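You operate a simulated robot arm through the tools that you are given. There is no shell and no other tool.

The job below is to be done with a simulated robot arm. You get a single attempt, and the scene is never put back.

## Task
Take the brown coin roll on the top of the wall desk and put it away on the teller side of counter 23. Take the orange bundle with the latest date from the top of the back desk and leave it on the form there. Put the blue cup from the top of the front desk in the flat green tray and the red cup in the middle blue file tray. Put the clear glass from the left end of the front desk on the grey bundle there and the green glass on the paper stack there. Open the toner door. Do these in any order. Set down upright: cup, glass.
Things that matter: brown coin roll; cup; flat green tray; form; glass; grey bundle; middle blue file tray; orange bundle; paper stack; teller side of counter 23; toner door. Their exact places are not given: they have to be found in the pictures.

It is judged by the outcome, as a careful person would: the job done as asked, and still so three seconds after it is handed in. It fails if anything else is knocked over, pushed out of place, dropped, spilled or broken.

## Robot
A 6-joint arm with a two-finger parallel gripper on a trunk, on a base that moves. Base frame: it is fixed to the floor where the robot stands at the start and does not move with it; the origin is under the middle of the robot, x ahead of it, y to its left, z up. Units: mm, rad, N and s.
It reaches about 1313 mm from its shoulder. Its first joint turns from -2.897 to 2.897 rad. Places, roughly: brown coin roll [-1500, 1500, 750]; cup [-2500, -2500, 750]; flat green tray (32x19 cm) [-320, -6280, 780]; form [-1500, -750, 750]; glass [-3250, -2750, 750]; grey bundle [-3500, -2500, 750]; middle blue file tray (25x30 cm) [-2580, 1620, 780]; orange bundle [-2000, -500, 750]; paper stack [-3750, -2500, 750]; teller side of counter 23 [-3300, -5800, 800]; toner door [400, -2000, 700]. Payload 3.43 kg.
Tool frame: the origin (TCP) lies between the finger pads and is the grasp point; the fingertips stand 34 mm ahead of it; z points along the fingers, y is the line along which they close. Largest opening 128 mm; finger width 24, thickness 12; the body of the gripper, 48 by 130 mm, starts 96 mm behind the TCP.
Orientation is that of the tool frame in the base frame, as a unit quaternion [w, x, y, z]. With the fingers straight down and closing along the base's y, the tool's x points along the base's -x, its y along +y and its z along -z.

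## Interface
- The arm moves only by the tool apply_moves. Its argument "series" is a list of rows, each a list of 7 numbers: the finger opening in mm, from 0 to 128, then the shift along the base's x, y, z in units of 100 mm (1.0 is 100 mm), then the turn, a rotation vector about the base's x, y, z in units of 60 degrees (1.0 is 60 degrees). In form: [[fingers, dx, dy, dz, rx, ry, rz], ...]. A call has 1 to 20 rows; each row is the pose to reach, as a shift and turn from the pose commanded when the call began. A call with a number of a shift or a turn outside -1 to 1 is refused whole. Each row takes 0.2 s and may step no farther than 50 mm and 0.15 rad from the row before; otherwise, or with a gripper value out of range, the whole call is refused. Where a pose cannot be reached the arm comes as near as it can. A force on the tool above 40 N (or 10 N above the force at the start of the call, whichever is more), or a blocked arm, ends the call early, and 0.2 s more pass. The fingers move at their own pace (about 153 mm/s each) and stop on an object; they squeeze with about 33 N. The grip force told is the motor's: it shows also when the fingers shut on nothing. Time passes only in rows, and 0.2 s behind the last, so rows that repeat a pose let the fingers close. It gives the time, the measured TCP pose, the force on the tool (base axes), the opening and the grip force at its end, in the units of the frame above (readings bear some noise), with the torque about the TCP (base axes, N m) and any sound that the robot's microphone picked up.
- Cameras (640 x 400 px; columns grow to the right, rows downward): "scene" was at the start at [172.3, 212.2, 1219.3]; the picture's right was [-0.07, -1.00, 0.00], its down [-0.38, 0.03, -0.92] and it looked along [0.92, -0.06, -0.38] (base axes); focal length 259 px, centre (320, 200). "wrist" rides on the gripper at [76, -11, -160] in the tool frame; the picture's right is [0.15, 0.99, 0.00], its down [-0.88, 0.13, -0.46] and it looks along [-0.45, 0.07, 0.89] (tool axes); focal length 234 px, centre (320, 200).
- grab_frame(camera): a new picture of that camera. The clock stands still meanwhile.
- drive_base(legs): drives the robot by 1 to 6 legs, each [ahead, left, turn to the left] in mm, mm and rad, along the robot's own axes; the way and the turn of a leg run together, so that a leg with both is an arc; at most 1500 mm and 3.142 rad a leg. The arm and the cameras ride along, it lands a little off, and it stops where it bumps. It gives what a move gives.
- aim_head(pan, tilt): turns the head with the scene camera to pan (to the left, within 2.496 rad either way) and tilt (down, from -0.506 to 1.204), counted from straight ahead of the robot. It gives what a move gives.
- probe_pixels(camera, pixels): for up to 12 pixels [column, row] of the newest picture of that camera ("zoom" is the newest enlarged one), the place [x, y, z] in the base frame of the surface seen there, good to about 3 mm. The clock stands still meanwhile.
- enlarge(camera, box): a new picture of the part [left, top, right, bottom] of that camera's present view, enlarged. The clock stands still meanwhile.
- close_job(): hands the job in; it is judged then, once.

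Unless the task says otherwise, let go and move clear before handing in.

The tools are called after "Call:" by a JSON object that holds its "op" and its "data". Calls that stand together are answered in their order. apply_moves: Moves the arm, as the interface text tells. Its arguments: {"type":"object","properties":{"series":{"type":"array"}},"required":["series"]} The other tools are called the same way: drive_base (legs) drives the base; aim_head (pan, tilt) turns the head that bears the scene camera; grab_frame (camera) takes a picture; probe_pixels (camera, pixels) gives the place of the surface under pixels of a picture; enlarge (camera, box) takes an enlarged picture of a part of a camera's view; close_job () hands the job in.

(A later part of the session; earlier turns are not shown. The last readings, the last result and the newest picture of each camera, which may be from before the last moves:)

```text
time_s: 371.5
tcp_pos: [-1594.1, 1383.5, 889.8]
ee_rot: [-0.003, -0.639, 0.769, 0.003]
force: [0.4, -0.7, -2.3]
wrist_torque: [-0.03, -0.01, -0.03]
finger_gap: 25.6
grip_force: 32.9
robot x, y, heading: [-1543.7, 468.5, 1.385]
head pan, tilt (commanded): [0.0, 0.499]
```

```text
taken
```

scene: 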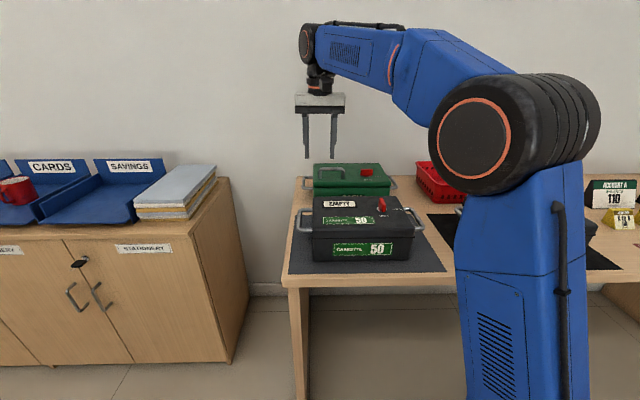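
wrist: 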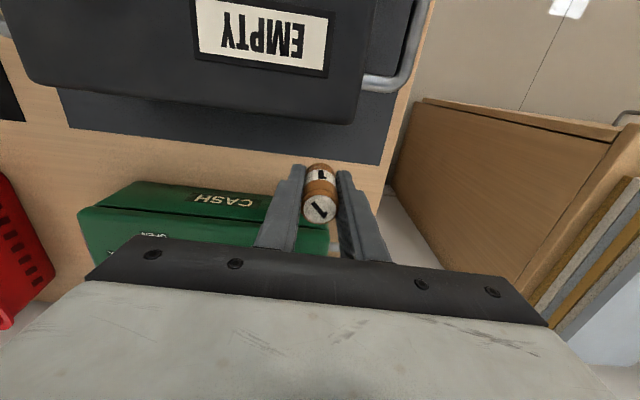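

The coin roll is held (gap 25.6). I'll raise it well clear and tuck the arm.

Call:
{"op": "apply_moves", "data": {"series": [[0, 0, 0, 0.25, 0, 0, 0], [0, 0, 0, 0.5, 0, 0, 0], [0, 0, 0, 0.75, 0, 0, 0], [0, 0, 0, 1, 0, 0, 0]]}}

Call:
{"op": "apply_moves", "data": {"series": [[0, 0.08, -0.25, 0.2, 0, 0, 0], [0, 0.16, -0.5, 0.4, 0, 0, 0], [0, 0.24, -0.75, 0.6, 0, 0, 0], [0, 0.32, -1, 0.8, 0, 0, 0]]}}

Call:
{"op": "apply_moves", "data": {"series": [[0, 0.12, -0.35, 0, 0, 0, 0], [0, 0.24, -0.7, 0, 0, 0, 0], [0, 0.34, -1, 0, 0, 0, 0]]}}

Call:
{"op": "apply_moves", "data": {"series": [[0, 0.12, -0.35, 0, 0, 0, 0], [0, 0.24, -0.7, 0, 0, 0, 0], [0, 0.36, -1, 0, 0, 0, 0]]}}

Call:
{"op": "aim_head", "data": {"pan": -1.5, "tilt": 0.5}}

Call:
{"op": "grab_frame", "data": {"camera": "scene"}}

```text
time_s: 372.5
tcp_pos: [-1592.8, 1385.8, 990.9]
ee_rot: [-0.001, -0.639, 0.769, 0.003]
force: [-0.5, -0.4, -1.3]
wrist_torque: [0.01, -0.01, -0.02]
finger_gap: 25.8
grip_force: 32.8
robot x, y, heading: [-1544.1, 466.4, 1.385]
head pan, tilt (commanded): [0.0, 0.499]
```

```text
time_s: 373.5
tcp_pos: [-1562.9, 1286.4, 1068.1]
ee_rot: [-0.002, -0.638, 0.77, 0.003]
force: [0.4, -0.1, -1.9]
wrist_torque: [-0.05, 0.0, 0.02]
finger_gap: 25.8
grip_force: 33.3
robot x, y, heading: [-1542.4, 470.3, 1.385]
head pan, tilt (commanded): [0.0, 0.499]
```

```text
time_s: 374.3
tcp_pos: [-1528.1, 1185.3, 1067.4]
ee_rot: [-0.003, -0.639, 0.769, 0.003]
force: [-0.2, 0.9, -2.8]
wrist_torque: [-0.08, 0.02, -0.01]
finger_gap: 25.6
grip_force: 33.5
robot x, y, heading: [-1547.0, 470.9, 1.385]
head pan, tilt (commanded): [0.0, 0.499]
```

```text
time_s: 375.1
tcp_pos: [-1492.2, 1084.3, 1068.3]
ee_rot: [-0.003, -0.639, 0.769, 0.003]
force: [0.2, 0.8, -1.4]
wrist_torque: [-0.06, 0.01, 0.0]
finger_gap: 25.9
grip_force: 33.1
robot x, y, heading: [-1541.8, 462.8, 1.382]
head pan, tilt (commanded): [0.0, 0.499]
```

```text
time_s: 376.7
tcp_pos: [-1492.4, 1084.4, 1070.7]
ee_rot: [-0.002, -0.639, 0.769, 0.004]
force: [0.1, 0.7, -2.3]
wrist_torque: [0.01, -0.01, 0.01]
finger_gap: 25.5
grip_force: 33.0
robot x, y, heading: [-1544.1, 468.0, 1.387]
head pan, tilt (commanded): [-1.499, 0.499]
```

```text
taken
```

scene: 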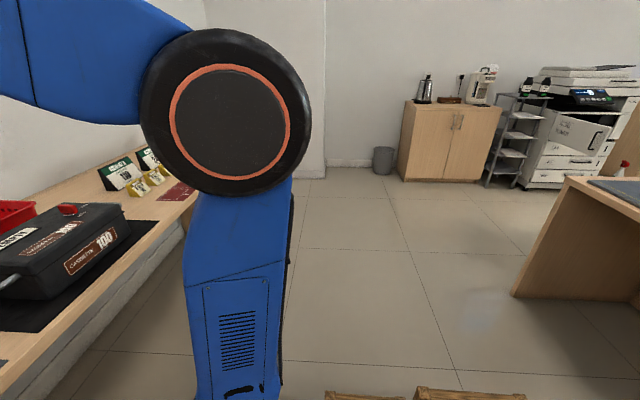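

I'm holding the roll; the way east looks clear. I'll strafe right along the corridor, turn around, and drive south toward the teller counters.

Call:
{"op": "drive_base", "data": {"legs": [[-150, -1430, 0], [0, 0, -3.13]]}}

Call:
{"op": "aim_head", "data": {"pan": 0.0, "tilt": 0.35}}

Call:
{"op": "grab_frame", "data": {"camera": "scene"}}

```text
time_s: 391.3
tcp_pos: [-227.9, -564.9, 1069.2]
ee_rot: [0.004, 0.778, 0.628, 0.002]
force: [0.0, 0.4, -0.8]
wrist_torque: [0.04, 0.01, 0.01]
finger_gap: 25.5
grip_force: 33.4
robot x, y, heading: [-155.1, 48.4, -1.784]
head pan, tilt (commanded): [-1.499, 0.499]
```

```text
time_s: 392.9
tcp_pos: [-228.0, -566.6, 1069.2]
ee_rot: [0.004, 0.779, 0.627, 0.002]
force: [0.1, 0.8, -1.5]
wrist_torque: [0.01, -0.01, -0.01]
finger_gap: 25.7
grip_force: 33.3
robot x, y, heading: [-156.4, 52.5, -1.788]
head pan, tilt (commanded): [0.0, 0.351]
```

```text
taken
```

scene: 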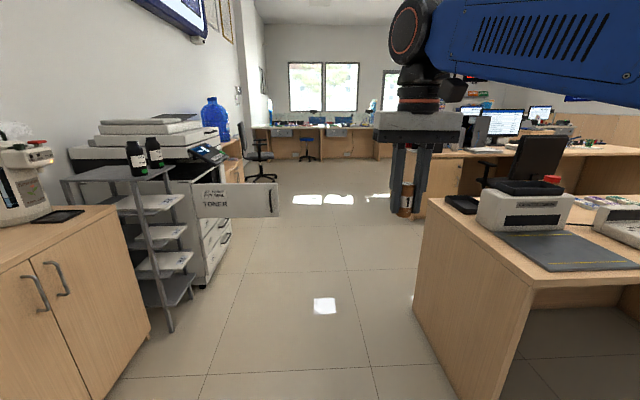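

The open toner door juts out at (235,200) but my lane clears it. I'll correct heading and drive south 3 m.

Call:
{"op": "drive_base", "data": {"legs": [[0, 0, 0.045], [1500, 0, 0], [1500, 0, 0]]}}

Call:
{"op": "aim_head", "data": {"pan": -0.6, "tilt": 0.25}}

Call:
{"op": "grab_frame", "data": {"camera": "scene"}}

```text
time_s: 407.7
tcp_pos: [-756.5, -3517.2, 1069.2]
ee_rot: [0.004, 0.775, 0.632, 0.002]
force: [-0.5, -0.1, -1.7]
wrist_torque: [0.01, 0.03, 0.01]
finger_gap: 25.7
grip_force: 33.1
robot x, y, heading: [-695.8, -2902.4, -1.774]
head pan, tilt (commanded): [0.0, 0.351]
```

```text
time_s: 408.7
tcp_pos: [-757.4, -3518.8, 1069.9]
ee_rot: [0.004, 0.775, 0.631, 0.001]
force: [-1.0, 0.4, -1.3]
wrist_torque: [0.01, 0.01, 0.0]
finger_gap: 25.7
grip_force: 32.7
robot x, y, heading: [-691.3, -2900.0, -1.776]
head pan, tilt (commanded): [-0.6, 0.25]
```

```text
taken
```

scene: 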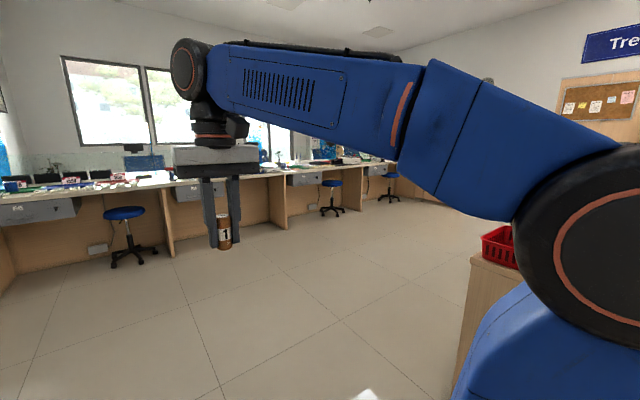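

I'll go ahead past the front desk's corner, then strafe right toward counter 23.

Call:
{"op": "drive_base", "data": {"legs": [[1400, 0, 0.034], [0, -950, 0], [0, -950, 0]]}}

Call:
{"op": "aim_head", "data": {"pan": 0.0, "tilt": 0.3}}

Call:
{"op": "grab_frame", "data": {"camera": "scene"}}

```text
time_s: 424.8
tcp_pos: [-2880.2, -4524.2, 1069.6]
ee_rot: [0.003, 0.78, 0.626, 0.002]
force: [0.1, 1.0, -1.0]
wrist_torque: [-0.03, -0.01, 0.01]
finger_gap: 25.4
grip_force: 33.0
robot x, y, heading: [-2807.7, -3907.7, -1.794]
head pan, tilt (commanded): [-0.6, 0.25]
```

```text
time_s: 425.8
tcp_pos: [-2879.8, -4524.2, 1068.6]
ee_rot: [0.004, 0.779, 0.626, 0.003]
force: [0.6, -0.3, -1.8]
wrist_torque: [0.02, -0.02, 0.02]
finger_gap: 25.6
grip_force: 32.6
robot x, y, heading: [-2806.8, -3910.3, -1.791]
head pan, tilt (commanded): [0.0, 0.3]
```

```text
taken
```

scene: 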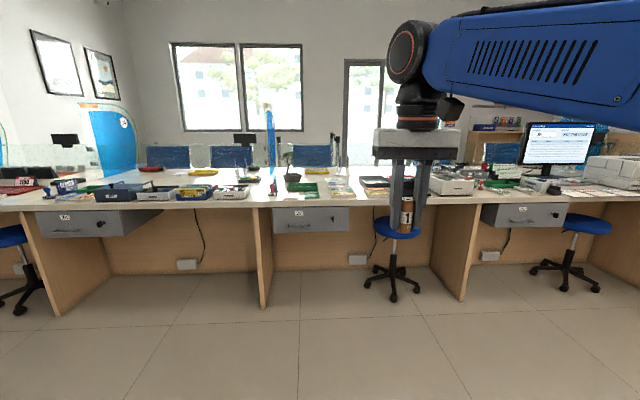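

Three drawers are in view: left (65,217), middle (300,213), right (523,208). I'll enlarge to read the numbers and see the counter items.

Call:
{"op": "enlarge", "data": {"camera": "scene", "box": [240, 150, 480, 300]}}

Call:
{"op": "enlarge", "data": {"camera": "scene", "box": [250, 155, 410, 255]}}

Call:
{"op": "probe_pixels", "data": {"camera": "scene", "pixels": [[300, 218], [300, 198], [340, 190], [400, 300], [380, 270], [262, 280], [462, 280], [250, 200], [450, 198], [320, 185], [65, 217], [523, 210]]}}

```text
2.67 times, centred on (360, 225) of scene
```

zoom: 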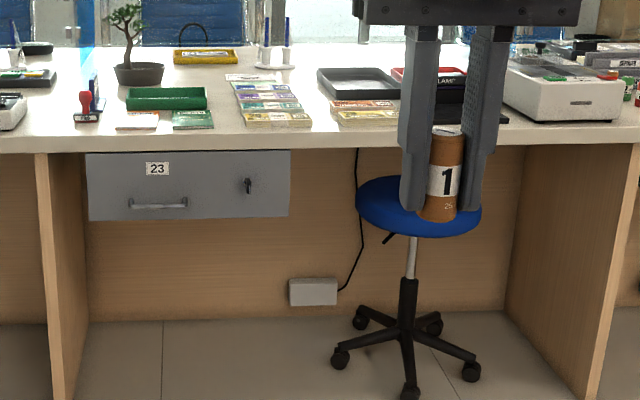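

```text
4.00 times, centred on (330, 205) of scene
```

zoom: 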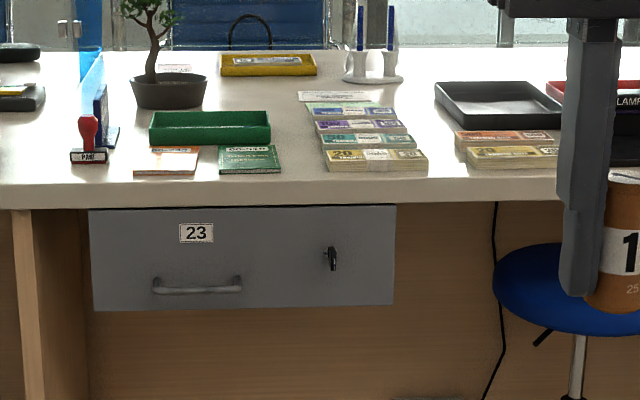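

```text
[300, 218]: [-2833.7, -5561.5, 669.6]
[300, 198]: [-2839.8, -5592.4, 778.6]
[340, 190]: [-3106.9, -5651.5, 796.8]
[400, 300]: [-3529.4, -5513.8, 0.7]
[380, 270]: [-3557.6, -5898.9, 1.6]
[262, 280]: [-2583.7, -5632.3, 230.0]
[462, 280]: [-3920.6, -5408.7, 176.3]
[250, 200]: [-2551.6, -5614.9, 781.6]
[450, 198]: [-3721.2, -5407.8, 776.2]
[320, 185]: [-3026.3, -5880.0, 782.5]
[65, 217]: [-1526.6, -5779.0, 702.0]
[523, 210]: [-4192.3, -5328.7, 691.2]
```

The middle drawer reads 23; the counter edge is at v≈-5990. I'll straighten and drive up to it, staying right of the drawer and short of the stool.

Call:
{"op": "drive_base", "data": {"legs": [[0, 0, 0.05], [1050, 0, 0]]}}

Call:
{"op": "aim_head", "data": {"pan": 0.0, "tilt": 0.6}}

Call:
{"op": "grab_frame", "data": {"camera": "scene"}}

Call:
{"op": "aim_head", "data": {"pan": -0.4, "tilt": 0.6}}

Call:
{"op": "grab_frame", "data": {"camera": "scene"}}

```text
time_s: 431.6
tcp_pos: [-3025.2, -5559.2, 1069.0]
ee_rot: [0.004, 0.764, 0.645, 0.003]
force: [0.6, -0.6, -1.5]
wrist_torque: [0.01, 0.0, 0.04]
finger_gap: 25.8
grip_force: 32.9
robot x, y, heading: [-2982.0, -4941.9, -1.74]
head pan, tilt (commanded): [0.0, 0.3]
```

```text
time_s: 432.4
tcp_pos: [-3025.0, -5558.2, 1070.1]
ee_rot: [0.005, 0.764, 0.645, 0.002]
force: [-1.0, 1.3, -0.8]
wrist_torque: [-0.01, -0.02, 0.01]
finger_gap: 26.0
grip_force: 32.5
robot x, y, heading: [-2984.2, -4941.2, -1.735]
head pan, tilt (commanded): [0.0, 0.6]
```

```text
taken
```

scene: 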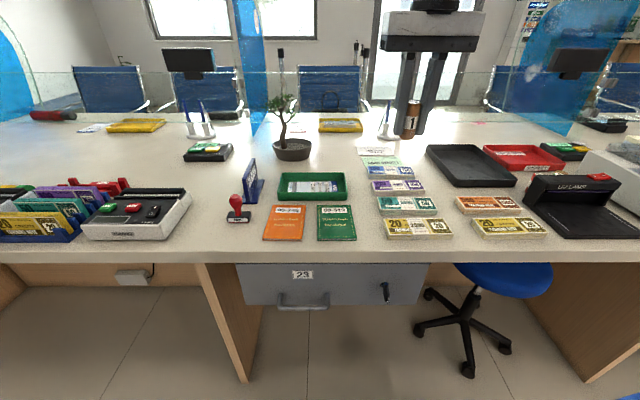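

```text
time_s: 433.2
tcp_pos: [-3025.6, -5559.5, 1069.7]
ee_rot: [0.003, 0.764, 0.645, 0.003]
force: [0.4, -0.6, -1.8]
wrist_torque: [0.01, -0.01, 0.01]
finger_gap: 25.9
grip_force: 33.3
robot x, y, heading: [-2987.8, -4942.8, -1.739]
head pan, tilt (commanded): [-0.4, 0.6]
```

```text
taken
```

scene: 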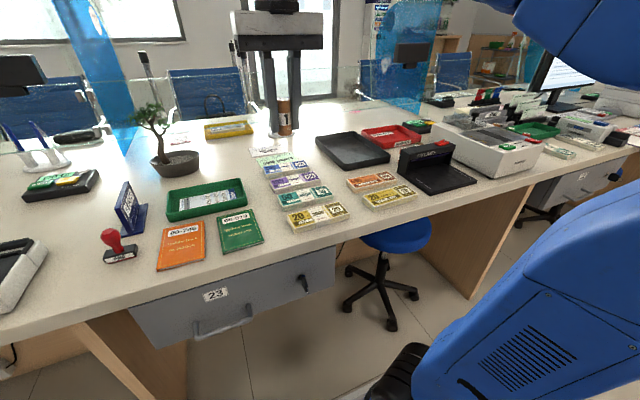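

Counter 23's teller side holds bundles, a black empty tray, a red card and other items. I'll enlarge for labels and probe free spots near (-3300,-5800).

Call:
{"op": "enlarge", "data": {"camera": "scene", "box": [240, 100, 480, 250]}}

Call:
{"op": "probe_pixels", "data": {"camera": "scene", "pixels": [[350, 150], [320, 140], [390, 160], [385, 140], [415, 200], [350, 200], [375, 215], [300, 150], [240, 160], [340, 175], [330, 105], [275, 235]]}}

```text
2.67 times, centred on (360, 175) of scene
```

zoom: 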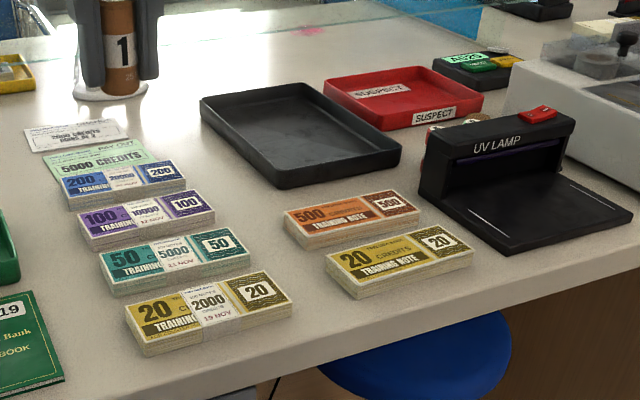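

```text
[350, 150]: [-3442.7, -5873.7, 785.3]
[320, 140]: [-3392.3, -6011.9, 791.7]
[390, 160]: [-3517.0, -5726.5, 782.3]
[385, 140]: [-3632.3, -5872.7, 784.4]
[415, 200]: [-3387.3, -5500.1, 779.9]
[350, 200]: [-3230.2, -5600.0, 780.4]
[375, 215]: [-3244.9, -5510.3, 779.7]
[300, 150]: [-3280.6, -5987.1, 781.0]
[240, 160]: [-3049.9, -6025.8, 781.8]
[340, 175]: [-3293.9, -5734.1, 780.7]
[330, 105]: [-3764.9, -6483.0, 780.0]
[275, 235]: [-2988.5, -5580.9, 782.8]
```

There's a free gap near (-3294,-5734) between the bundle columns and the black tray. I'll probe the edges around it to choose the set-down spot.

Call:
{"op": "probe_pixels", "data": {"camera": "zoom", "pixels": [[216, 212], [250, 255], [186, 180], [276, 188], [240, 150], [202, 105], [287, 215], [300, 245], [240, 190], [225, 170], [200, 140], [265, 205]]}}

```text
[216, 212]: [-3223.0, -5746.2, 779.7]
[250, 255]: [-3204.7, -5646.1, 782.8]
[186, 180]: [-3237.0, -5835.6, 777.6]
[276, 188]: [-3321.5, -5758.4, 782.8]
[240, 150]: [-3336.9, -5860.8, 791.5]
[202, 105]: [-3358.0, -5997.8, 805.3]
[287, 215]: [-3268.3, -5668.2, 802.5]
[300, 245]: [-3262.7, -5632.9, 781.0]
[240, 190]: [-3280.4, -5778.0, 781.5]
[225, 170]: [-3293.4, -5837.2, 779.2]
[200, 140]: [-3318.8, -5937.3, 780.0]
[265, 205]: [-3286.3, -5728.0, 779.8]
```

The gap is ~98 mm wide; its centre is about (-3279,-5790). I'll carry the roll above it from the present stand.

Call:
{"op": "apply_moves", "data": {"series": [[0, -0.3, -0.27, 0, 0, 0, 0], [0, -0.6, -0.54, 0, 0, 0, 0], [0, -0.9, -0.8, 0, 0, 0, 0]]}}

Call:
{"op": "apply_moves", "data": {"series": [[0, -0.3, -0.27, 0, 0, 0, 0], [0, -0.6, -0.54, 0, 0, 0, 0], [0, -0.9, -0.8, 0, 0, 0, 0]]}}

Call:
{"op": "apply_moves", "data": {"series": [[0, -0.25, -0.24, -0.3, 0, 0, 0], [0, -0.5, -0.48, -0.6, 0, 0, 0], [0, -0.74, -0.71, -0.9, 0, 0, 0]]}}

Call:
{"op": "grab_frame", "data": {"camera": "wrist"}}

Call:
{"op": "grab_frame", "data": {"camera": "scene"}}

```text
time_s: 434.1
tcp_pos: [-3116.4, -5638.1, 1069.8]
ee_rot: [0.005, 0.764, 0.645, 0.002]
force: [0.1, 0.6, -0.6]
wrist_torque: [-0.05, 0.03, 0.03]
finger_gap: 26.2
grip_force: 33.1
robot x, y, heading: [-2985.9, -4940.1, -1.734]
head pan, tilt (commanded): [-0.4, 0.6]
```

```text
time_s: 434.9
tcp_pos: [-3206.3, -5719.0, 1068.6]
ee_rot: [0.004, 0.764, 0.645, 0.002]
force: [1.5, 0.5, -0.2]
wrist_torque: [-0.08, 0.01, 0.0]
finger_gap: 25.8
grip_force: 33.2
robot x, y, heading: [-2985.1, -4943.9, -1.74]
head pan, tilt (commanded): [-0.4, 0.6]
```

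```text
time_s: 435.6
tcp_pos: [-3280.4, -5792.9, 979.5]
ee_rot: [0.004, 0.764, 0.646, 0.002]
force: [0.0, 1.2, -0.1]
wrist_torque: [-0.08, 0.04, 0.0]
finger_gap: 25.8
grip_force: 32.7
robot x, y, heading: [-2983.3, -4944.4, -1.74]
head pan, tilt (commanded): [-0.4, 0.6]
```

```text
taken
```

wrist: 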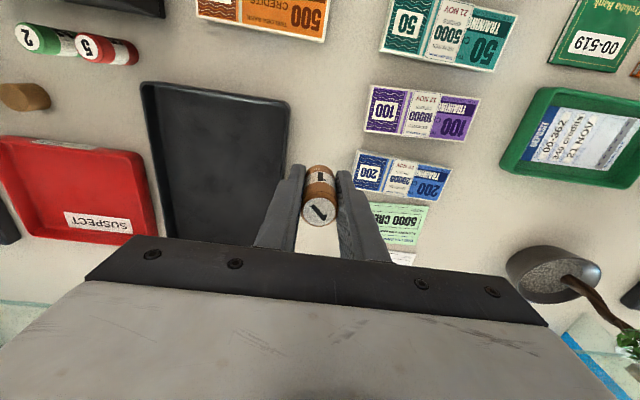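

```text
taken
```

scene: 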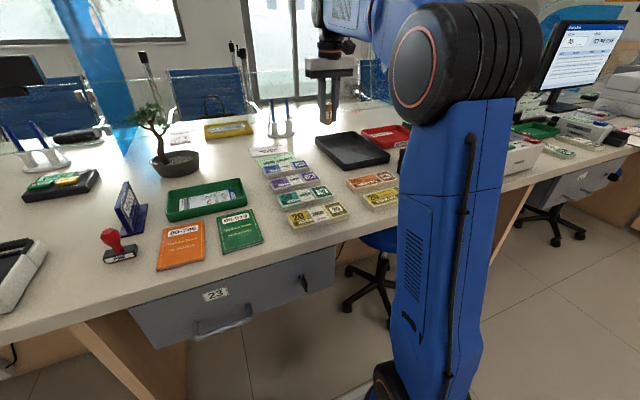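

Other coin rolls (2 and 5) lie near (75,45) in the wrist view, so rolls do belong on this side. I'll probe the gap edges at table level under the roll.

Call:
{"op": "probe_pixels", "data": {"camera": "wrist", "pixels": [[290, 130], [300, 130], [350, 165], [362, 120], [325, 110], [325, 140], [45, 40], [105, 50], [20, 97], [280, 110], [372, 85], [330, 60]]}}

```text
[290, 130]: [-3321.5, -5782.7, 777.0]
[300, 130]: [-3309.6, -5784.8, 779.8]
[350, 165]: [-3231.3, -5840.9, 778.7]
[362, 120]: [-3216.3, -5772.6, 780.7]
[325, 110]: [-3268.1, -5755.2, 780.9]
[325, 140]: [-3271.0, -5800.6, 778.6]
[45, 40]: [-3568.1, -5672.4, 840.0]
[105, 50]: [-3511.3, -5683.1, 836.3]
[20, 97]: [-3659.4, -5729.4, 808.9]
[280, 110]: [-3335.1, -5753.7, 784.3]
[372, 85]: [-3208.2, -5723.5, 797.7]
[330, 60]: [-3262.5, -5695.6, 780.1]
```

Other rolls stand upright there too. The gap centre is about (-3274,-5791); I'll descend in the gap.

Call:
{"op": "apply_moves", "data": {"series": [[0, 0.06, 0.02, -0.3, 0, 0, 0], [0, 0.06, 0.02, -0.6, 0, 0, 0], [0, 0.06, 0.02, -0.9, 0, 0, 0]]}}

Call:
{"op": "apply_moves", "data": {"series": [[0, 0, 0, -0.2, 0, 0, 0], [0, 0, 0, -0.4, 0, 0, 0], [0, 0, 0, -0.55, 0, 0, 0], [0, 0, 0, -0.64, 0, 0, 0]]}}

Call:
{"op": "grab_frame", "data": {"camera": "wrist"}}

```text
time_s: 436.4
tcp_pos: [-3274.3, -5789.2, 887.9]
ee_rot: [0.004, 0.764, 0.646, 0.002]
force: [0.0, 0.2, -1.4]
wrist_torque: [-0.04, 0.03, -0.01]
finger_gap: 25.5
grip_force: 32.9
robot x, y, heading: [-2980.4, -4943.0, -1.74]
head pan, tilt (commanded): [-0.4, 0.6]
```

```text
time_s: 437.4
tcp_pos: [-3273.5, -5789.6, 825.2]
ee_rot: [0.003, 0.764, 0.645, 0.002]
force: [-0.9, 0.2, -1.4]
wrist_torque: [0.0, 0.0, 0.0]
finger_gap: 25.6
grip_force: 32.7
robot x, y, heading: [-2982.5, -4940.3, -1.739]
head pan, tilt (commanded): [-0.4, 0.6]
```

```text
taken
```

wrist: 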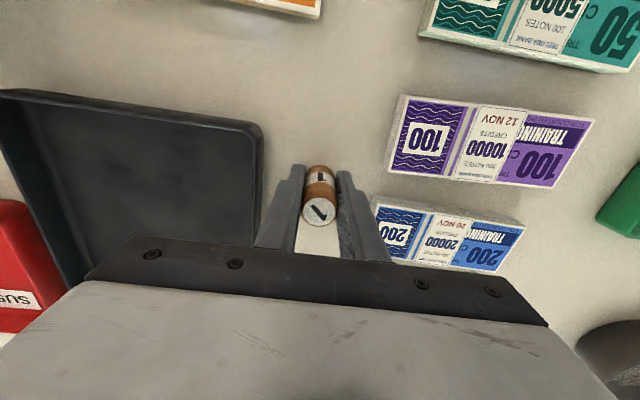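

The right finger is near the blue 200 bundle, so I'll shift 5 mm toward the tray, lower to contact, and open only slightly.

Call:
{"op": "apply_moves", "data": {"series": [[0, -0.05, 0.02, 0, 0, 0, 0], [0, -0.05, 0.02, -0.015, 0, 0, 0], [0, -0.05, 0.02, -0.03, 0, 0, 0], [0, -0.05, 0.02, -0.04, 0, 0, 0]]}}

Call:
{"op": "apply_moves", "data": {"series": [[0, 0, 0, -0.01, 0, 0, 0], [0, 0, 0, -0.02, 0, 0, 0], [0, 0, 0, -0.03, 0, 0, 0]]}}

```text
time_s: 438.4
tcp_pos: [-3278.1, -5786.6, 821.3]
ee_rot: [0.004, 0.764, 0.645, 0.002]
force: [0.4, 0.0, -2.1]
wrist_torque: [-0.03, 0.06, -0.01]
finger_gap: 25.5
grip_force: 33.1
robot x, y, heading: [-2987.4, -4940.3, -1.743]
head pan, tilt (commanded): [-0.4, 0.6]
```

```text
time_s: 439.2
tcp_pos: [-3277.9, -5786.2, 820.1]
ee_rot: [0.006, 0.764, 0.646, 0.0]
force: [1.1, -5.1, 33.6]
wrist_torque: [-0.04, 0.22, -0.01]
finger_gap: 25.8
grip_force: 33.1
robot x, y, heading: [-2984.4, -4940.4, -1.741]
head pan, tilt (commanded): [-0.4, 0.6]
```

The roll is down (Fz +33 N). I'll ease up 2 mm, open to 34 mm and rise straight.

Call:
{"op": "apply_moves", "data": {"series": [[0, 0, 0, 0.02, 0, 0, 0], [28, 0, 0, 0.02, 0, 0, 0], [34, 0, 0, 0.02, 0, 0, 0], [34, 0, 0, 0.02, 0, 0, 0], [34, 0, 0, 0.15, 0, 0, 0], [34, 0, 0, 0.4, 0, 0, 0], [34, 0, 0, 0.7, 0, 0, 0], [34, 0, 0, 1, 0, 0, 0]]}}

Call:
{"op": "grab_frame", "data": {"camera": "wrist"}}

Call:
{"op": "enlarge", "data": {"camera": "scene", "box": [220, 80, 440, 240]}}

```text
time_s: 441.1
tcp_pos: [-3277.9, -5785.6, 920.0]
ee_rot: [0.005, 0.764, 0.646, 0.002]
force: [-0.8, 0.3, -0.5]
wrist_torque: [0.03, 0.04, -0.01]
finger_gap: 33.8
grip_force: 0.0
robot x, y, heading: [-2983.4, -4944.3, -1.738]
head pan, tilt (commanded): [-0.4, 0.6]
```

```text
taken
```

wrist: 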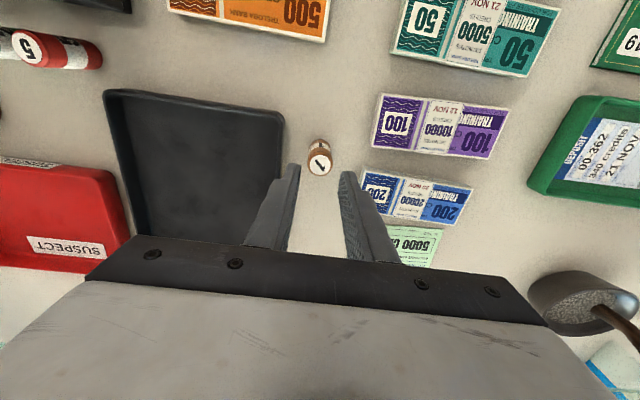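

```text
2.50 times, centred on (330, 160) of scene
```

zoom: 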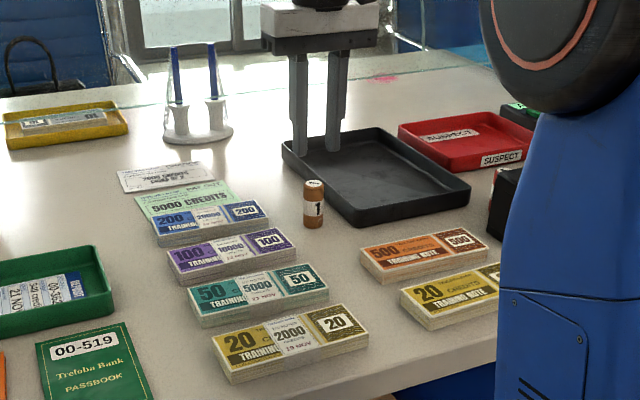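

The brown roll stands on the teller side of counter 23, all neighbours undisturbed. I'll tuck the arm and head back to the back desk for the orange bundle.

Call:
{"op": "apply_moves", "data": {"series": [[34, 0, 0, 0.3, 0, 0, 0], [34, 0.2, 0.2, 0.6, 0, 0, 0], [34, 0.5, 0.45, 0.8, 0, 0, 0], [34, 0.8, 0.7, 0.9, 0, 0, 0]]}}

Call:
{"op": "apply_moves", "data": {"series": [[34, 0.3, 0.27, 0.1, 0, 0, 0], [34, 0.6, 0.54, 0.2, 0, 0, 0], [34, 0.9, 0.8, 0.3, 0, 0, 0]]}}

Call:
{"op": "apply_moves", "data": {"series": [[34, 0.3, 0.27, 0, 0, 0, 0], [34, 0.6, 0.54, 0, 0, 0, 0], [34, 0.83, 0.77, 0, 0, 0, 0]]}}

Call:
{"op": "drive_base", "data": {"legs": [[-1000, 0, 0]]}}

Call:
{"op": "aim_head", "data": {"pan": 0.0, "tilt": 0.3}}

Call:
{"op": "grab_frame", "data": {"camera": "scene"}}

```text
time_s: 442.1
tcp_pos: [-3200.6, -5715.9, 1009.5]
ee_rot: [0.003, 0.764, 0.645, 0.003]
force: [0.2, 0.7, 0.2]
wrist_torque: [0.07, -0.01, 0.0]
finger_gap: 34.0
grip_force: 0.0
robot x, y, heading: [-2985.5, -4941.0, -1.739]
head pan, tilt (commanded): [-0.4, 0.6]
```

```text
time_s: 442.9
tcp_pos: [-3107.7, -5634.4, 1040.6]
ee_rot: [0.002, 0.764, 0.645, 0.003]
force: [0.0, -0.2, 0.2]
wrist_torque: [0.04, -0.02, -0.03]
finger_gap: 34.2
grip_force: 0.1
robot x, y, heading: [-2984.1, -4943.9, -1.74]
head pan, tilt (commanded): [-0.4, 0.6]
```

```text
time_s: 443.6
tcp_pos: [-3022.4, -5557.4, 1038.8]
ee_rot: [0.003, 0.764, 0.645, 0.002]
force: [-0.5, 0.6, -0.4]
wrist_torque: [0.07, 0.05, 0.04]
finger_gap: 33.9
grip_force: 0.1
robot x, y, heading: [-2982.0, -4940.8, -1.741]
head pan, tilt (commanded): [-0.4, 0.6]
```

```text
time_s: 448.8
tcp_pos: [-2854.2, -4574.8, 1039.6]
ee_rot: [0.004, 0.759, 0.651, 0.002]
force: [0.5, -0.3, 0.8]
wrist_torque: [-0.01, 0.02, -0.01]
finger_gap: 33.8
grip_force: 0.2
robot x, y, heading: [-2823.5, -3959.2, -1.719]
head pan, tilt (commanded): [-0.4, 0.6]
```

```text
time_s: 449.7
tcp_pos: [-2853.8, -4575.6, 1038.3]
ee_rot: [0.003, 0.759, 0.652, 0.002]
force: [0.4, -0.4, 0.0]
wrist_torque: [0.03, -0.03, 0.0]
finger_gap: 34.0
grip_force: 0.1
robot x, y, heading: [-2820.5, -3959.6, -1.727]
head pan, tilt (commanded): [0.0, 0.3]
```

```text
taken
```

scene: 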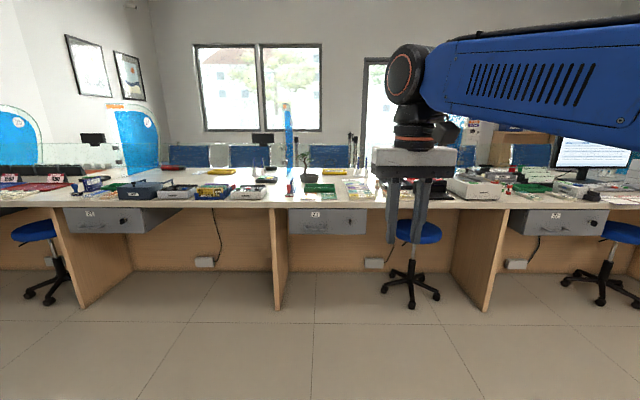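

Now back to the back desk's north side. I'll strafe left to the open lane and reverse north along it.

Call:
{"op": "drive_base", "data": {"legs": [[0, 0, -0.018], [0, 965, 0], [0, 965, 0]]}}

Call:
{"op": "aim_head", "data": {"pan": 2.4, "tilt": 0.4}}

Call:
{"op": "grab_frame", "data": {"camera": "scene"}}

Call:
{"op": "aim_head", "data": {"pan": -2.4, "tilt": 0.4}}

Call:
{"op": "grab_frame", "data": {"camera": "scene"}}

```text
time_s: 459.7
tcp_pos: [-956.2, -4914.6, 1039.0]
ee_rot: [0.004, 0.765, 0.644, 0.001]
force: [-0.7, -0.6, -0.4]
wrist_torque: [0.02, 0.0, 0.0]
finger_gap: 34.0
grip_force: 0.0
robot x, y, heading: [-914.1, -4295.4, -1.747]
head pan, tilt (commanded): [0.0, 0.3]
```

```text
time_s: 461.9
tcp_pos: [-957.2, -4914.9, 1038.7]
ee_rot: [0.004, 0.765, 0.644, 0.002]
force: [-0.4, 0.0, 0.5]
wrist_torque: [0.0, 0.01, 0.0]
finger_gap: 34.1
grip_force: 0.1
robot x, y, heading: [-916.8, -4293.6, -1.743]
head pan, tilt (commanded): [2.4, 0.4]
```

```text
taken
```

scene: 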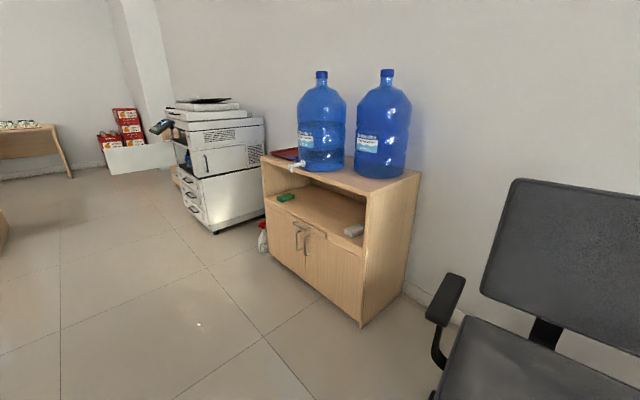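

```text
time_s: 465.7
tcp_pos: [-956.2, -4914.7, 1038.8]
ee_rot: [0.004, 0.765, 0.644, 0.001]
force: [-0.1, -0.2, 0.3]
wrist_torque: [0.0, -0.01, 0.02]
finger_gap: 34.2
grip_force: 0.1
robot x, y, heading: [-912.9, -4299.3, -1.744]
head pan, tilt (commanded): [-2.4, 0.4]
```

```text
taken
```

scene: 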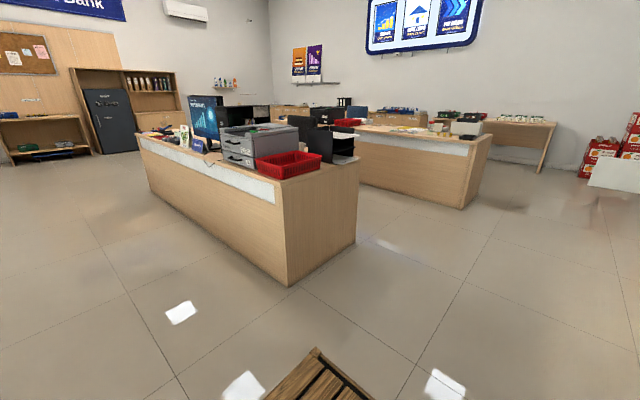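

The lane behind is open. I'll reverse 2.2 m, check my pose, then pass the open toner door.

Call:
{"op": "drive_base", "data": {"legs": [[-1100, 0, 0], [-1100, 0, 0]]}}

```text
time_s: 476.6
tcp_pos: [-597.8, -2749.3, 1039.1]
ee_rot: [0.004, 0.754, 0.657, 0.002]
force: [0.3, 0.6, -0.2]
wrist_torque: [0.02, 0.0, -0.01]
finger_gap: 34.1
grip_force: 0.1
robot x, y, heading: [-578.6, -2134.0, -1.707]
head pan, tilt (commanded): [-2.4, 0.4]
```

Pose is (-579,-2134), heading -1.707. I'll trim the heading and reverse 2.3 m to the corridor by the wall desk.

Call:
{"op": "drive_base", "data": {"legs": [[0, 0, -0.035], [-1150, 0, 0], [-1150, 0, 0]]}}

Call:
{"op": "aim_head", "data": {"pan": -1.3, "tilt": 0.4}}

Call:
{"op": "grab_frame", "data": {"camera": "scene"}}

```text
time_s: 488.2
tcp_pos: [-219.1, -499.0, 1040.4]
ee_rot: [0.004, 0.766, 0.642, 0.002]
force: [0.1, 0.0, 1.2]
wrist_torque: [0.0, 0.02, 0.02]
finger_gap: 33.8
grip_force: 0.0
robot x, y, heading: [-170.9, 116.4, -1.747]
head pan, tilt (commanded): [-2.4, 0.4]
```

```text
time_s: 489.5
tcp_pos: [-218.8, -497.7, 1039.7]
ee_rot: [0.004, 0.767, 0.642, 0.002]
force: [-0.4, 0.4, -0.3]
wrist_torque: [-0.01, -0.02, 0.02]
finger_gap: 33.6
grip_force: 0.1
robot x, y, heading: [-172.4, 120.1, -1.754]
head pan, tilt (commanded): [-1.3, 0.4]
```

```text
taken
```

scene: 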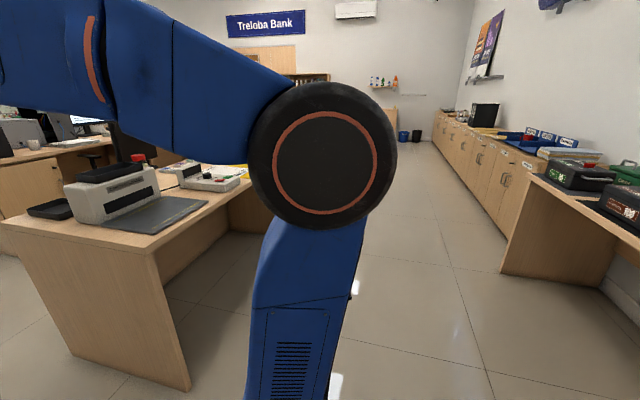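

I'll strafe right along the corridor to face the orange bundles, then look.

Call:
{"op": "drive_base", "data": {"legs": [[0, -1480, 0.008], [260, 0, 0]]}}

Call:
{"op": "aim_head", "data": {"pan": 0.0, "tilt": 0.65}}

Call:
{"op": "grab_frame", "data": {"camera": "scene"}}

```text
time_s: 498.3
tcp_pos: [-1698.5, -501.5, 1038.9]
ee_rot: [0.004, 0.763, 0.646, 0.001]
force: [0.1, 0.8, -0.6]
wrist_torque: [0.0, 0.01, -0.01]
finger_gap: 33.8
grip_force: 0.0
robot x, y, heading: [-1662.8, 114.7, -1.737]
head pan, tilt (commanded): [-1.3, 0.4]
```

```text
time_s: 499.7
tcp_pos: [-1699.2, -503.3, 1038.4]
ee_rot: [0.004, 0.764, 0.645, 0.002]
force: [0.6, -0.7, 0.0]
wrist_torque: [0.01, 0.0, 0.01]
finger_gap: 34.1
grip_force: 0.1
robot x, y, heading: [-1661.1, 113.8, -1.737]
head pan, tilt (commanded): [0.0, 0.649]
```

```text
taken
```

scene: 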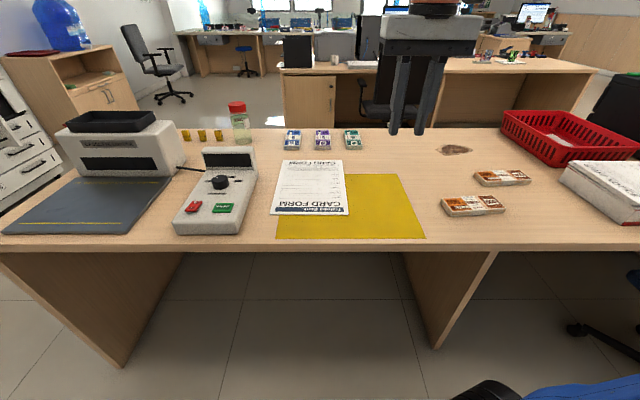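

The CARD FORM is at (310,187), orange bundles at (473,206) and (502,178). I'll enlarge to reconfirm the dates and probe.

Call:
{"op": "enlarge", "data": {"camera": "scene", "box": [430, 160, 550, 220]}}

Call:
{"op": "probe_pixels", "data": {"camera": "zoom", "pixels": [[240, 80], [530, 110], [545, 128], [275, 135], [400, 100], [75, 195], [380, 240], [230, 215]]}}

Call:
{"op": "probe_pixels", "data": {"camera": "scene", "pixels": [[283, 162], [342, 162], [347, 213], [273, 212], [310, 187], [400, 176], [425, 237], [277, 237], [293, 150], [353, 150]]}}

```text
5.33 times, centred on (490, 190) of scene
```

zoom: 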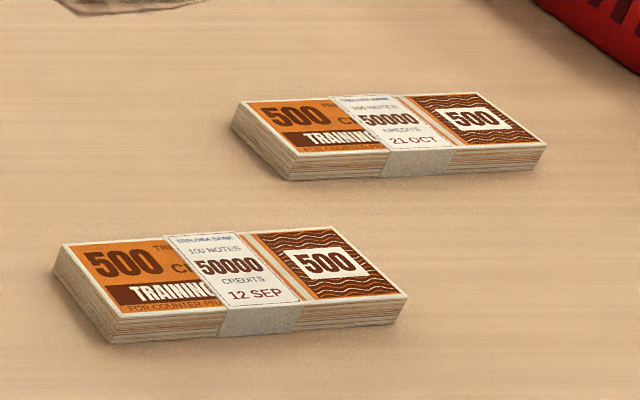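

```text
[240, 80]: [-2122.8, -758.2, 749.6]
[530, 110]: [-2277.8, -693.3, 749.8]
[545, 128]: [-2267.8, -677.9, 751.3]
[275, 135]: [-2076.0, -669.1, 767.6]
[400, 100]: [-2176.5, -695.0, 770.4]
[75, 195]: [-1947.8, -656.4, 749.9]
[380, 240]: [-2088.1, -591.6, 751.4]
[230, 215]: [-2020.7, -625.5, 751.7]
```

```text
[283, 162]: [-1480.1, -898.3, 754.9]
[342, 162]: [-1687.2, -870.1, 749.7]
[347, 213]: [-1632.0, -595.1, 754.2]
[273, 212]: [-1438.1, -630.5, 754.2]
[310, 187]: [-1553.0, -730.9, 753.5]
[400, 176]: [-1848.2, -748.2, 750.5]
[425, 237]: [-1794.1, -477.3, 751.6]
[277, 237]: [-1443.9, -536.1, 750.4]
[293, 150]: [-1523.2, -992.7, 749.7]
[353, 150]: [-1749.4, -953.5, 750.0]
```

21 OCT is confirmed as the later date. The form's centre is about (-1557,-747), top 754. I'll swing the hand over the far bundle, turning it 90° so the fingers close across the bundle's width.

Call:
{"op": "apply_moves", "data": {"series": [[60, -0.3, -0.12, 0, 0, 0, 0.1], [80, -0.6, -0.24, 0, 0, 0, 0.2], [90, -0.9, -0.35, 0, 0, 0, 0.3]]}}

Call:
{"op": "apply_moves", "data": {"series": [[90, -0.3, -0.12, -0.1, 0, 0, 0.1], [90, -0.6, -0.24, -0.1, 0, 0, 0.2], [90, -0.9, -0.35, -0.1, 0, 0, 0.3]]}}

Call:
{"op": "apply_moves", "data": {"series": [[90, -0.3, -0.12, 0, 0, 0, 0.1], [90, -0.6, -0.24, 0, 0, 0, 0.2], [90, -0.9, -0.35, 0, 0, 0, 0.3]]}}

Call:
{"op": "apply_moves", "data": {"series": [[90, -0.3, -0.12, 0, 0, 0, 0.1], [90, -0.6, -0.24, 0, 0, 0, 0.2], [90, -0.9, -0.35, 0, 0, 0, 0.3]]}}

Call:
{"op": "apply_moves", "data": {"series": [[90, -0.3, -0.12, 0, 0, 0, 0.1], [90, -0.6, -0.24, -0.2, 0, 0, 0.2], [90, -0.9, -0.35, -0.4, 0, 0, 0.3]]}}

Call:
{"op": "grab_frame", "data": {"camera": "wrist"}}

Call:
{"op": "grab_frame", "data": {"camera": "scene"}}

```text
time_s: 500.5
tcp_pos: [-1791.2, -536.2, 1039.2]
ee_rot: [0.003, 0.653, 0.757, 0.002]
force: [1.0, -0.1, 1.2]
wrist_torque: [-0.02, -0.01, -0.01]
finger_gap: 90.0
grip_force: 0.0
robot x, y, heading: [-1662.8, 112.4, -1.743]
head pan, tilt (commanded): [0.0, 0.649]
```

```text
time_s: 501.3
tcp_pos: [-1878.3, -570.9, 1029.1]
ee_rot: [0.004, 0.526, 0.85, 0.003]
force: [-0.6, 0.8, -0.8]
wrist_torque: [0.0, 0.01, 0.01]
finger_gap: 89.9
grip_force: 0.1
robot x, y, heading: [-1660.8, 112.6, -1.744]
head pan, tilt (commanded): [0.0, 0.649]
```

```text
time_s: 502.1
tcp_pos: [-1969.7, -608.3, 1028.1]
ee_rot: [0.002, 0.387, 0.922, 0.003]
force: [-0.3, 0.1, 0.5]
wrist_torque: [-0.06, 0.05, -0.06]
finger_gap: 89.8
grip_force: 0.1
robot x, y, heading: [-1657.9, 116.4, -1.737]
head pan, tilt (commanded): [0.0, 0.649]
```

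```text
time_s: 502.9
tcp_pos: [-2059.9, -643.0, 1028.9]
ee_rot: [0.002, 0.238, 0.971, 0.003]
force: [1.1, -0.4, 0.9]
wrist_torque: [-0.06, -0.02, -0.04]
finger_gap: 89.8
grip_force: 0.0
robot x, y, heading: [-1661.7, 113.8, -1.74]
head pan, tilt (commanded): [0.0, 0.649]
```

```text
time_s: 503.7
tcp_pos: [-2148.5, -678.6, 990.1]
ee_rot: [0.001, 0.083, 0.997, 0.004]
force: [0.4, 0.3, 0.8]
wrist_torque: [-0.08, 0.0, -0.01]
finger_gap: 90.3
grip_force: 0.1
robot x, y, heading: [-1659.0, 113.0, -1.741]
head pan, tilt (commanded): [0.0, 0.649]
```

```text
taken
```

wrist: 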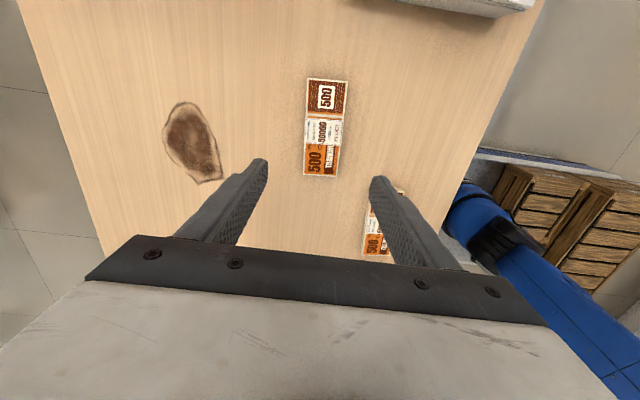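

```text
taken
```

scene: 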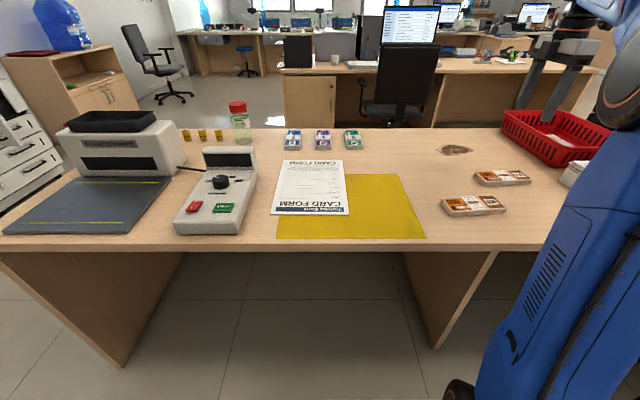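

The wrist view shows the 21 OCT bundle at (325,127) lying lengthwise between the finger directions, the other at (380,225). I'll probe the corners.

Call:
{"op": "probe_pixels", "data": {"camera": "wrist", "pixels": [[309, 81], [346, 84], [306, 172], [336, 174], [325, 127], [300, 127], [352, 127], [372, 195], [365, 245], [325, 90], [322, 165]]}}

Call:
{"op": "enlarge", "data": {"camera": "wrist", "box": [280, 60, 400, 190]}}

```text
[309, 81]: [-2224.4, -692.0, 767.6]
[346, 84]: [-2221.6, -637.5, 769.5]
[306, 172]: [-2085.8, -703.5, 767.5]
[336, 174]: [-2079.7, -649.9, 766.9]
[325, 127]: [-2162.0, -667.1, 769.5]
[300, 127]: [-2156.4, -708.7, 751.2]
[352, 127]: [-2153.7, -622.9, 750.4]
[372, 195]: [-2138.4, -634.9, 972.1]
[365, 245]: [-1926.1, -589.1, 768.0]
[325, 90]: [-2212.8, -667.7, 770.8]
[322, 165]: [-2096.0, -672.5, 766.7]
```

```text
3.08 times, centred on (340, 125) of wrist
```

zoom: 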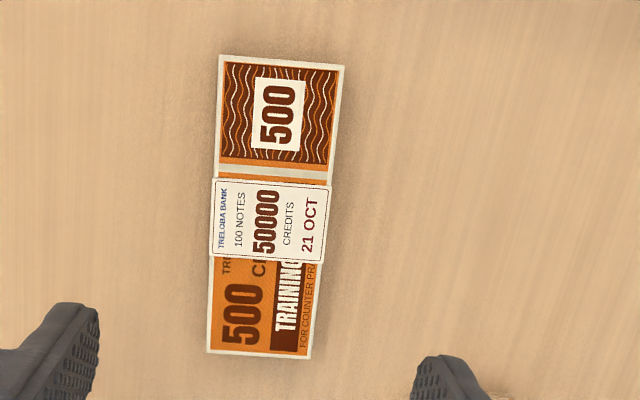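

The bundle's centre is (-2153,-671), turned 0.08 rad relative to the hand, and "21 OCT" is clear. I'll align, then descend.

Call:
{"op": "apply_moves", "data": {"series": [[84, -0.02, 0.04, -0.35, 0, 0, 0.04], [84, -0.045, 0.076, -0.7, 0, 0, 0.077], [84, -0.045, 0.076, -1, 0, 0, 0.077]]}}

Call:
{"op": "grab_frame", "data": {"camera": "wrist"}}

```text
time_s: 504.5
tcp_pos: [-2153.2, -668.6, 889.4]
ee_rot: [0.0, 0.042, 0.999, 0.003]
force: [-0.6, 0.3, 0.8]
wrist_torque: [0.03, 0.02, -0.01]
finger_gap: 84.3
grip_force: 0.1
robot x, y, heading: [-1661.1, 113.8, -1.742]
head pan, tilt (commanded): [0.0, 0.649]
```

```text
taken
```

wrist: 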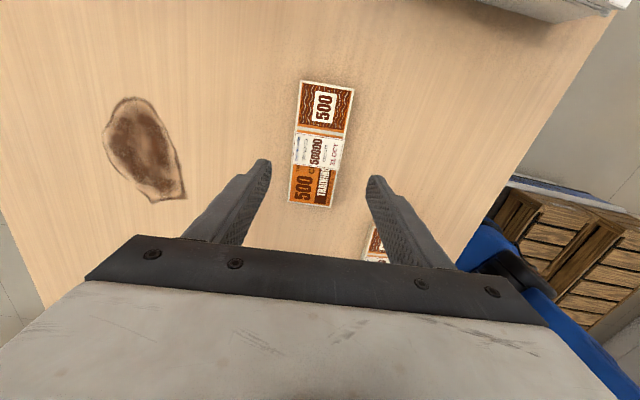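

Aligned. I'll descend to z≈788 (tips ~3 mm above the desk) and close on the bundle's sides.

Call:
{"op": "apply_moves", "data": {"series": [[84, 0, -0.01, -0.35, 0, 0, 0], [84, 0, -0.02, -0.7, 0, 0, 0], [84, 0, -0.02, -0.95, 0, 0, 0], [84, 0, -0.02, -1, 0, 0, 0]]}}

Call:
{"op": "apply_moves", "data": {"series": [[84, 0, 0, -0.01, 0, 0, 0], [70, 0, 0, -0.015, 0, 0, 0], [40, 0, 0, -0.015, 0, 0, 0], [0, 0, 0, -0.015, 0, 0, 0], [0, 0, 0, -0.015, 0, 0, 0]]}}

Call:
{"op": "grab_frame", "data": {"camera": "wrist"}}

```text
time_s: 505.5
tcp_pos: [-2155.6, -670.4, 788.6]
ee_rot: [0.001, 0.043, 0.999, 0.005]
force: [0.0, -0.2, 0.0]
wrist_torque: [-0.01, 0.01, 0.0]
finger_gap: 83.9
grip_force: 0.1
robot x, y, heading: [-1659.0, 112.4, -1.741]
head pan, tilt (commanded): [0.0, 0.649]
```

```text
time_s: 506.7
tcp_pos: [-2154.9, -671.1, 786.3]
ee_rot: [0.002, 0.044, 0.999, 0.004]
force: [0.2, 0.4, 0.1]
wrist_torque: [-0.01, -0.01, 0.0]
finger_gap: 59.5
grip_force: 32.6
robot x, y, heading: [-1658.1, 115.1, -1.737]
head pan, tilt (commanded): [0.0, 0.649]
```

```text
taken
```

wrist: 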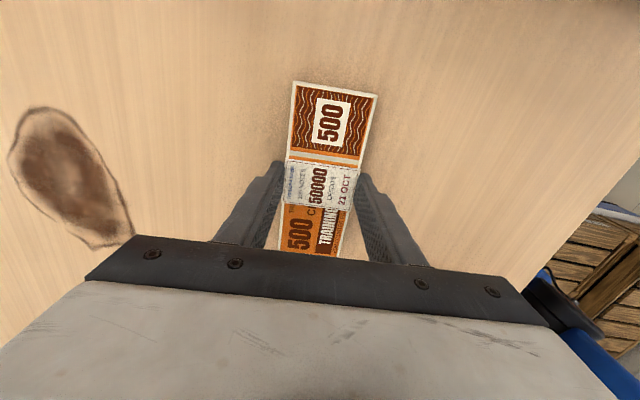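

The bundle is gripped on its band (gap 59.5). I'll lift gently and carry it toward the form.

Call:
{"op": "apply_moves", "data": {"series": [[0, 0, 0, 0.05, 0, 0, 0], [0, 0, 0, 0.15, 0, 0, 0], [0, 0, 0, 0.3, 0, 0, 0], [0, 0, 0, 0.5, 0, 0, 0], [0, 0, 0, 0.7, 0, 0, 0], [0, 0, 0, 0.9, 0, 0, 0]]}}

Call:
{"op": "apply_moves", "data": {"series": [[0, 0.2, -0.02, 0.1, 0, 0, 0], [0, 0.45, -0.05, 0.1, 0, 0, 0], [0, 0.7, -0.08, 0.1, 0, 0, 0], [0, 1, -0.12, 0.1, 0, 0, 0]]}}

Call:
{"op": "grab_frame", "data": {"camera": "wrist"}}

Call:
{"op": "grab_frame", "data": {"camera": "scene"}}

```text
time_s: 508.1
tcp_pos: [-2154.4, -673.3, 878.4]
ee_rot: [0.002, 0.044, 0.999, 0.005]
force: [0.4, 0.5, -0.8]
wrist_torque: [0.0, 0.01, -0.02]
finger_gap: 59.1
grip_force: 32.5
robot x, y, heading: [-1661.0, 115.0, -1.743]
head pan, tilt (commanded): [0.0, 0.649]
```

```text
time_s: 509.1
tcp_pos: [-2055.8, -684.4, 887.4]
ee_rot: [0.001, 0.044, 0.999, 0.005]
force: [-0.1, -0.4, -0.9]
wrist_torque: [0.01, 0.0, -0.02]
finger_gap: 59.4
grip_force: 32.7
robot x, y, heading: [-1655.8, 113.7, -1.74]
head pan, tilt (commanded): [0.0, 0.649]
```

```text
taken
```

wrist: 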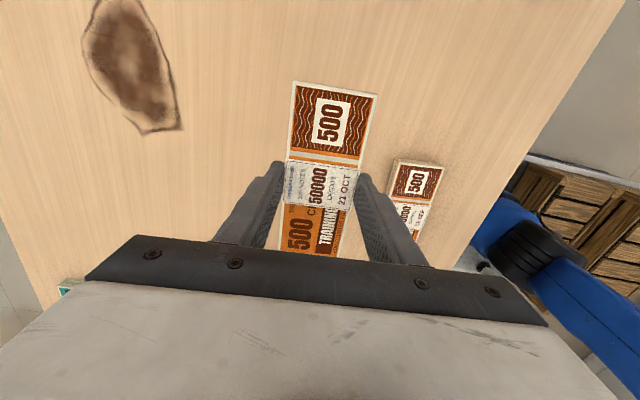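

```text
taken
```

scene: 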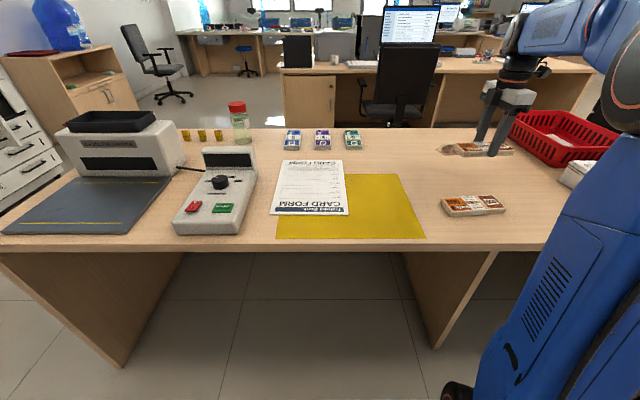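

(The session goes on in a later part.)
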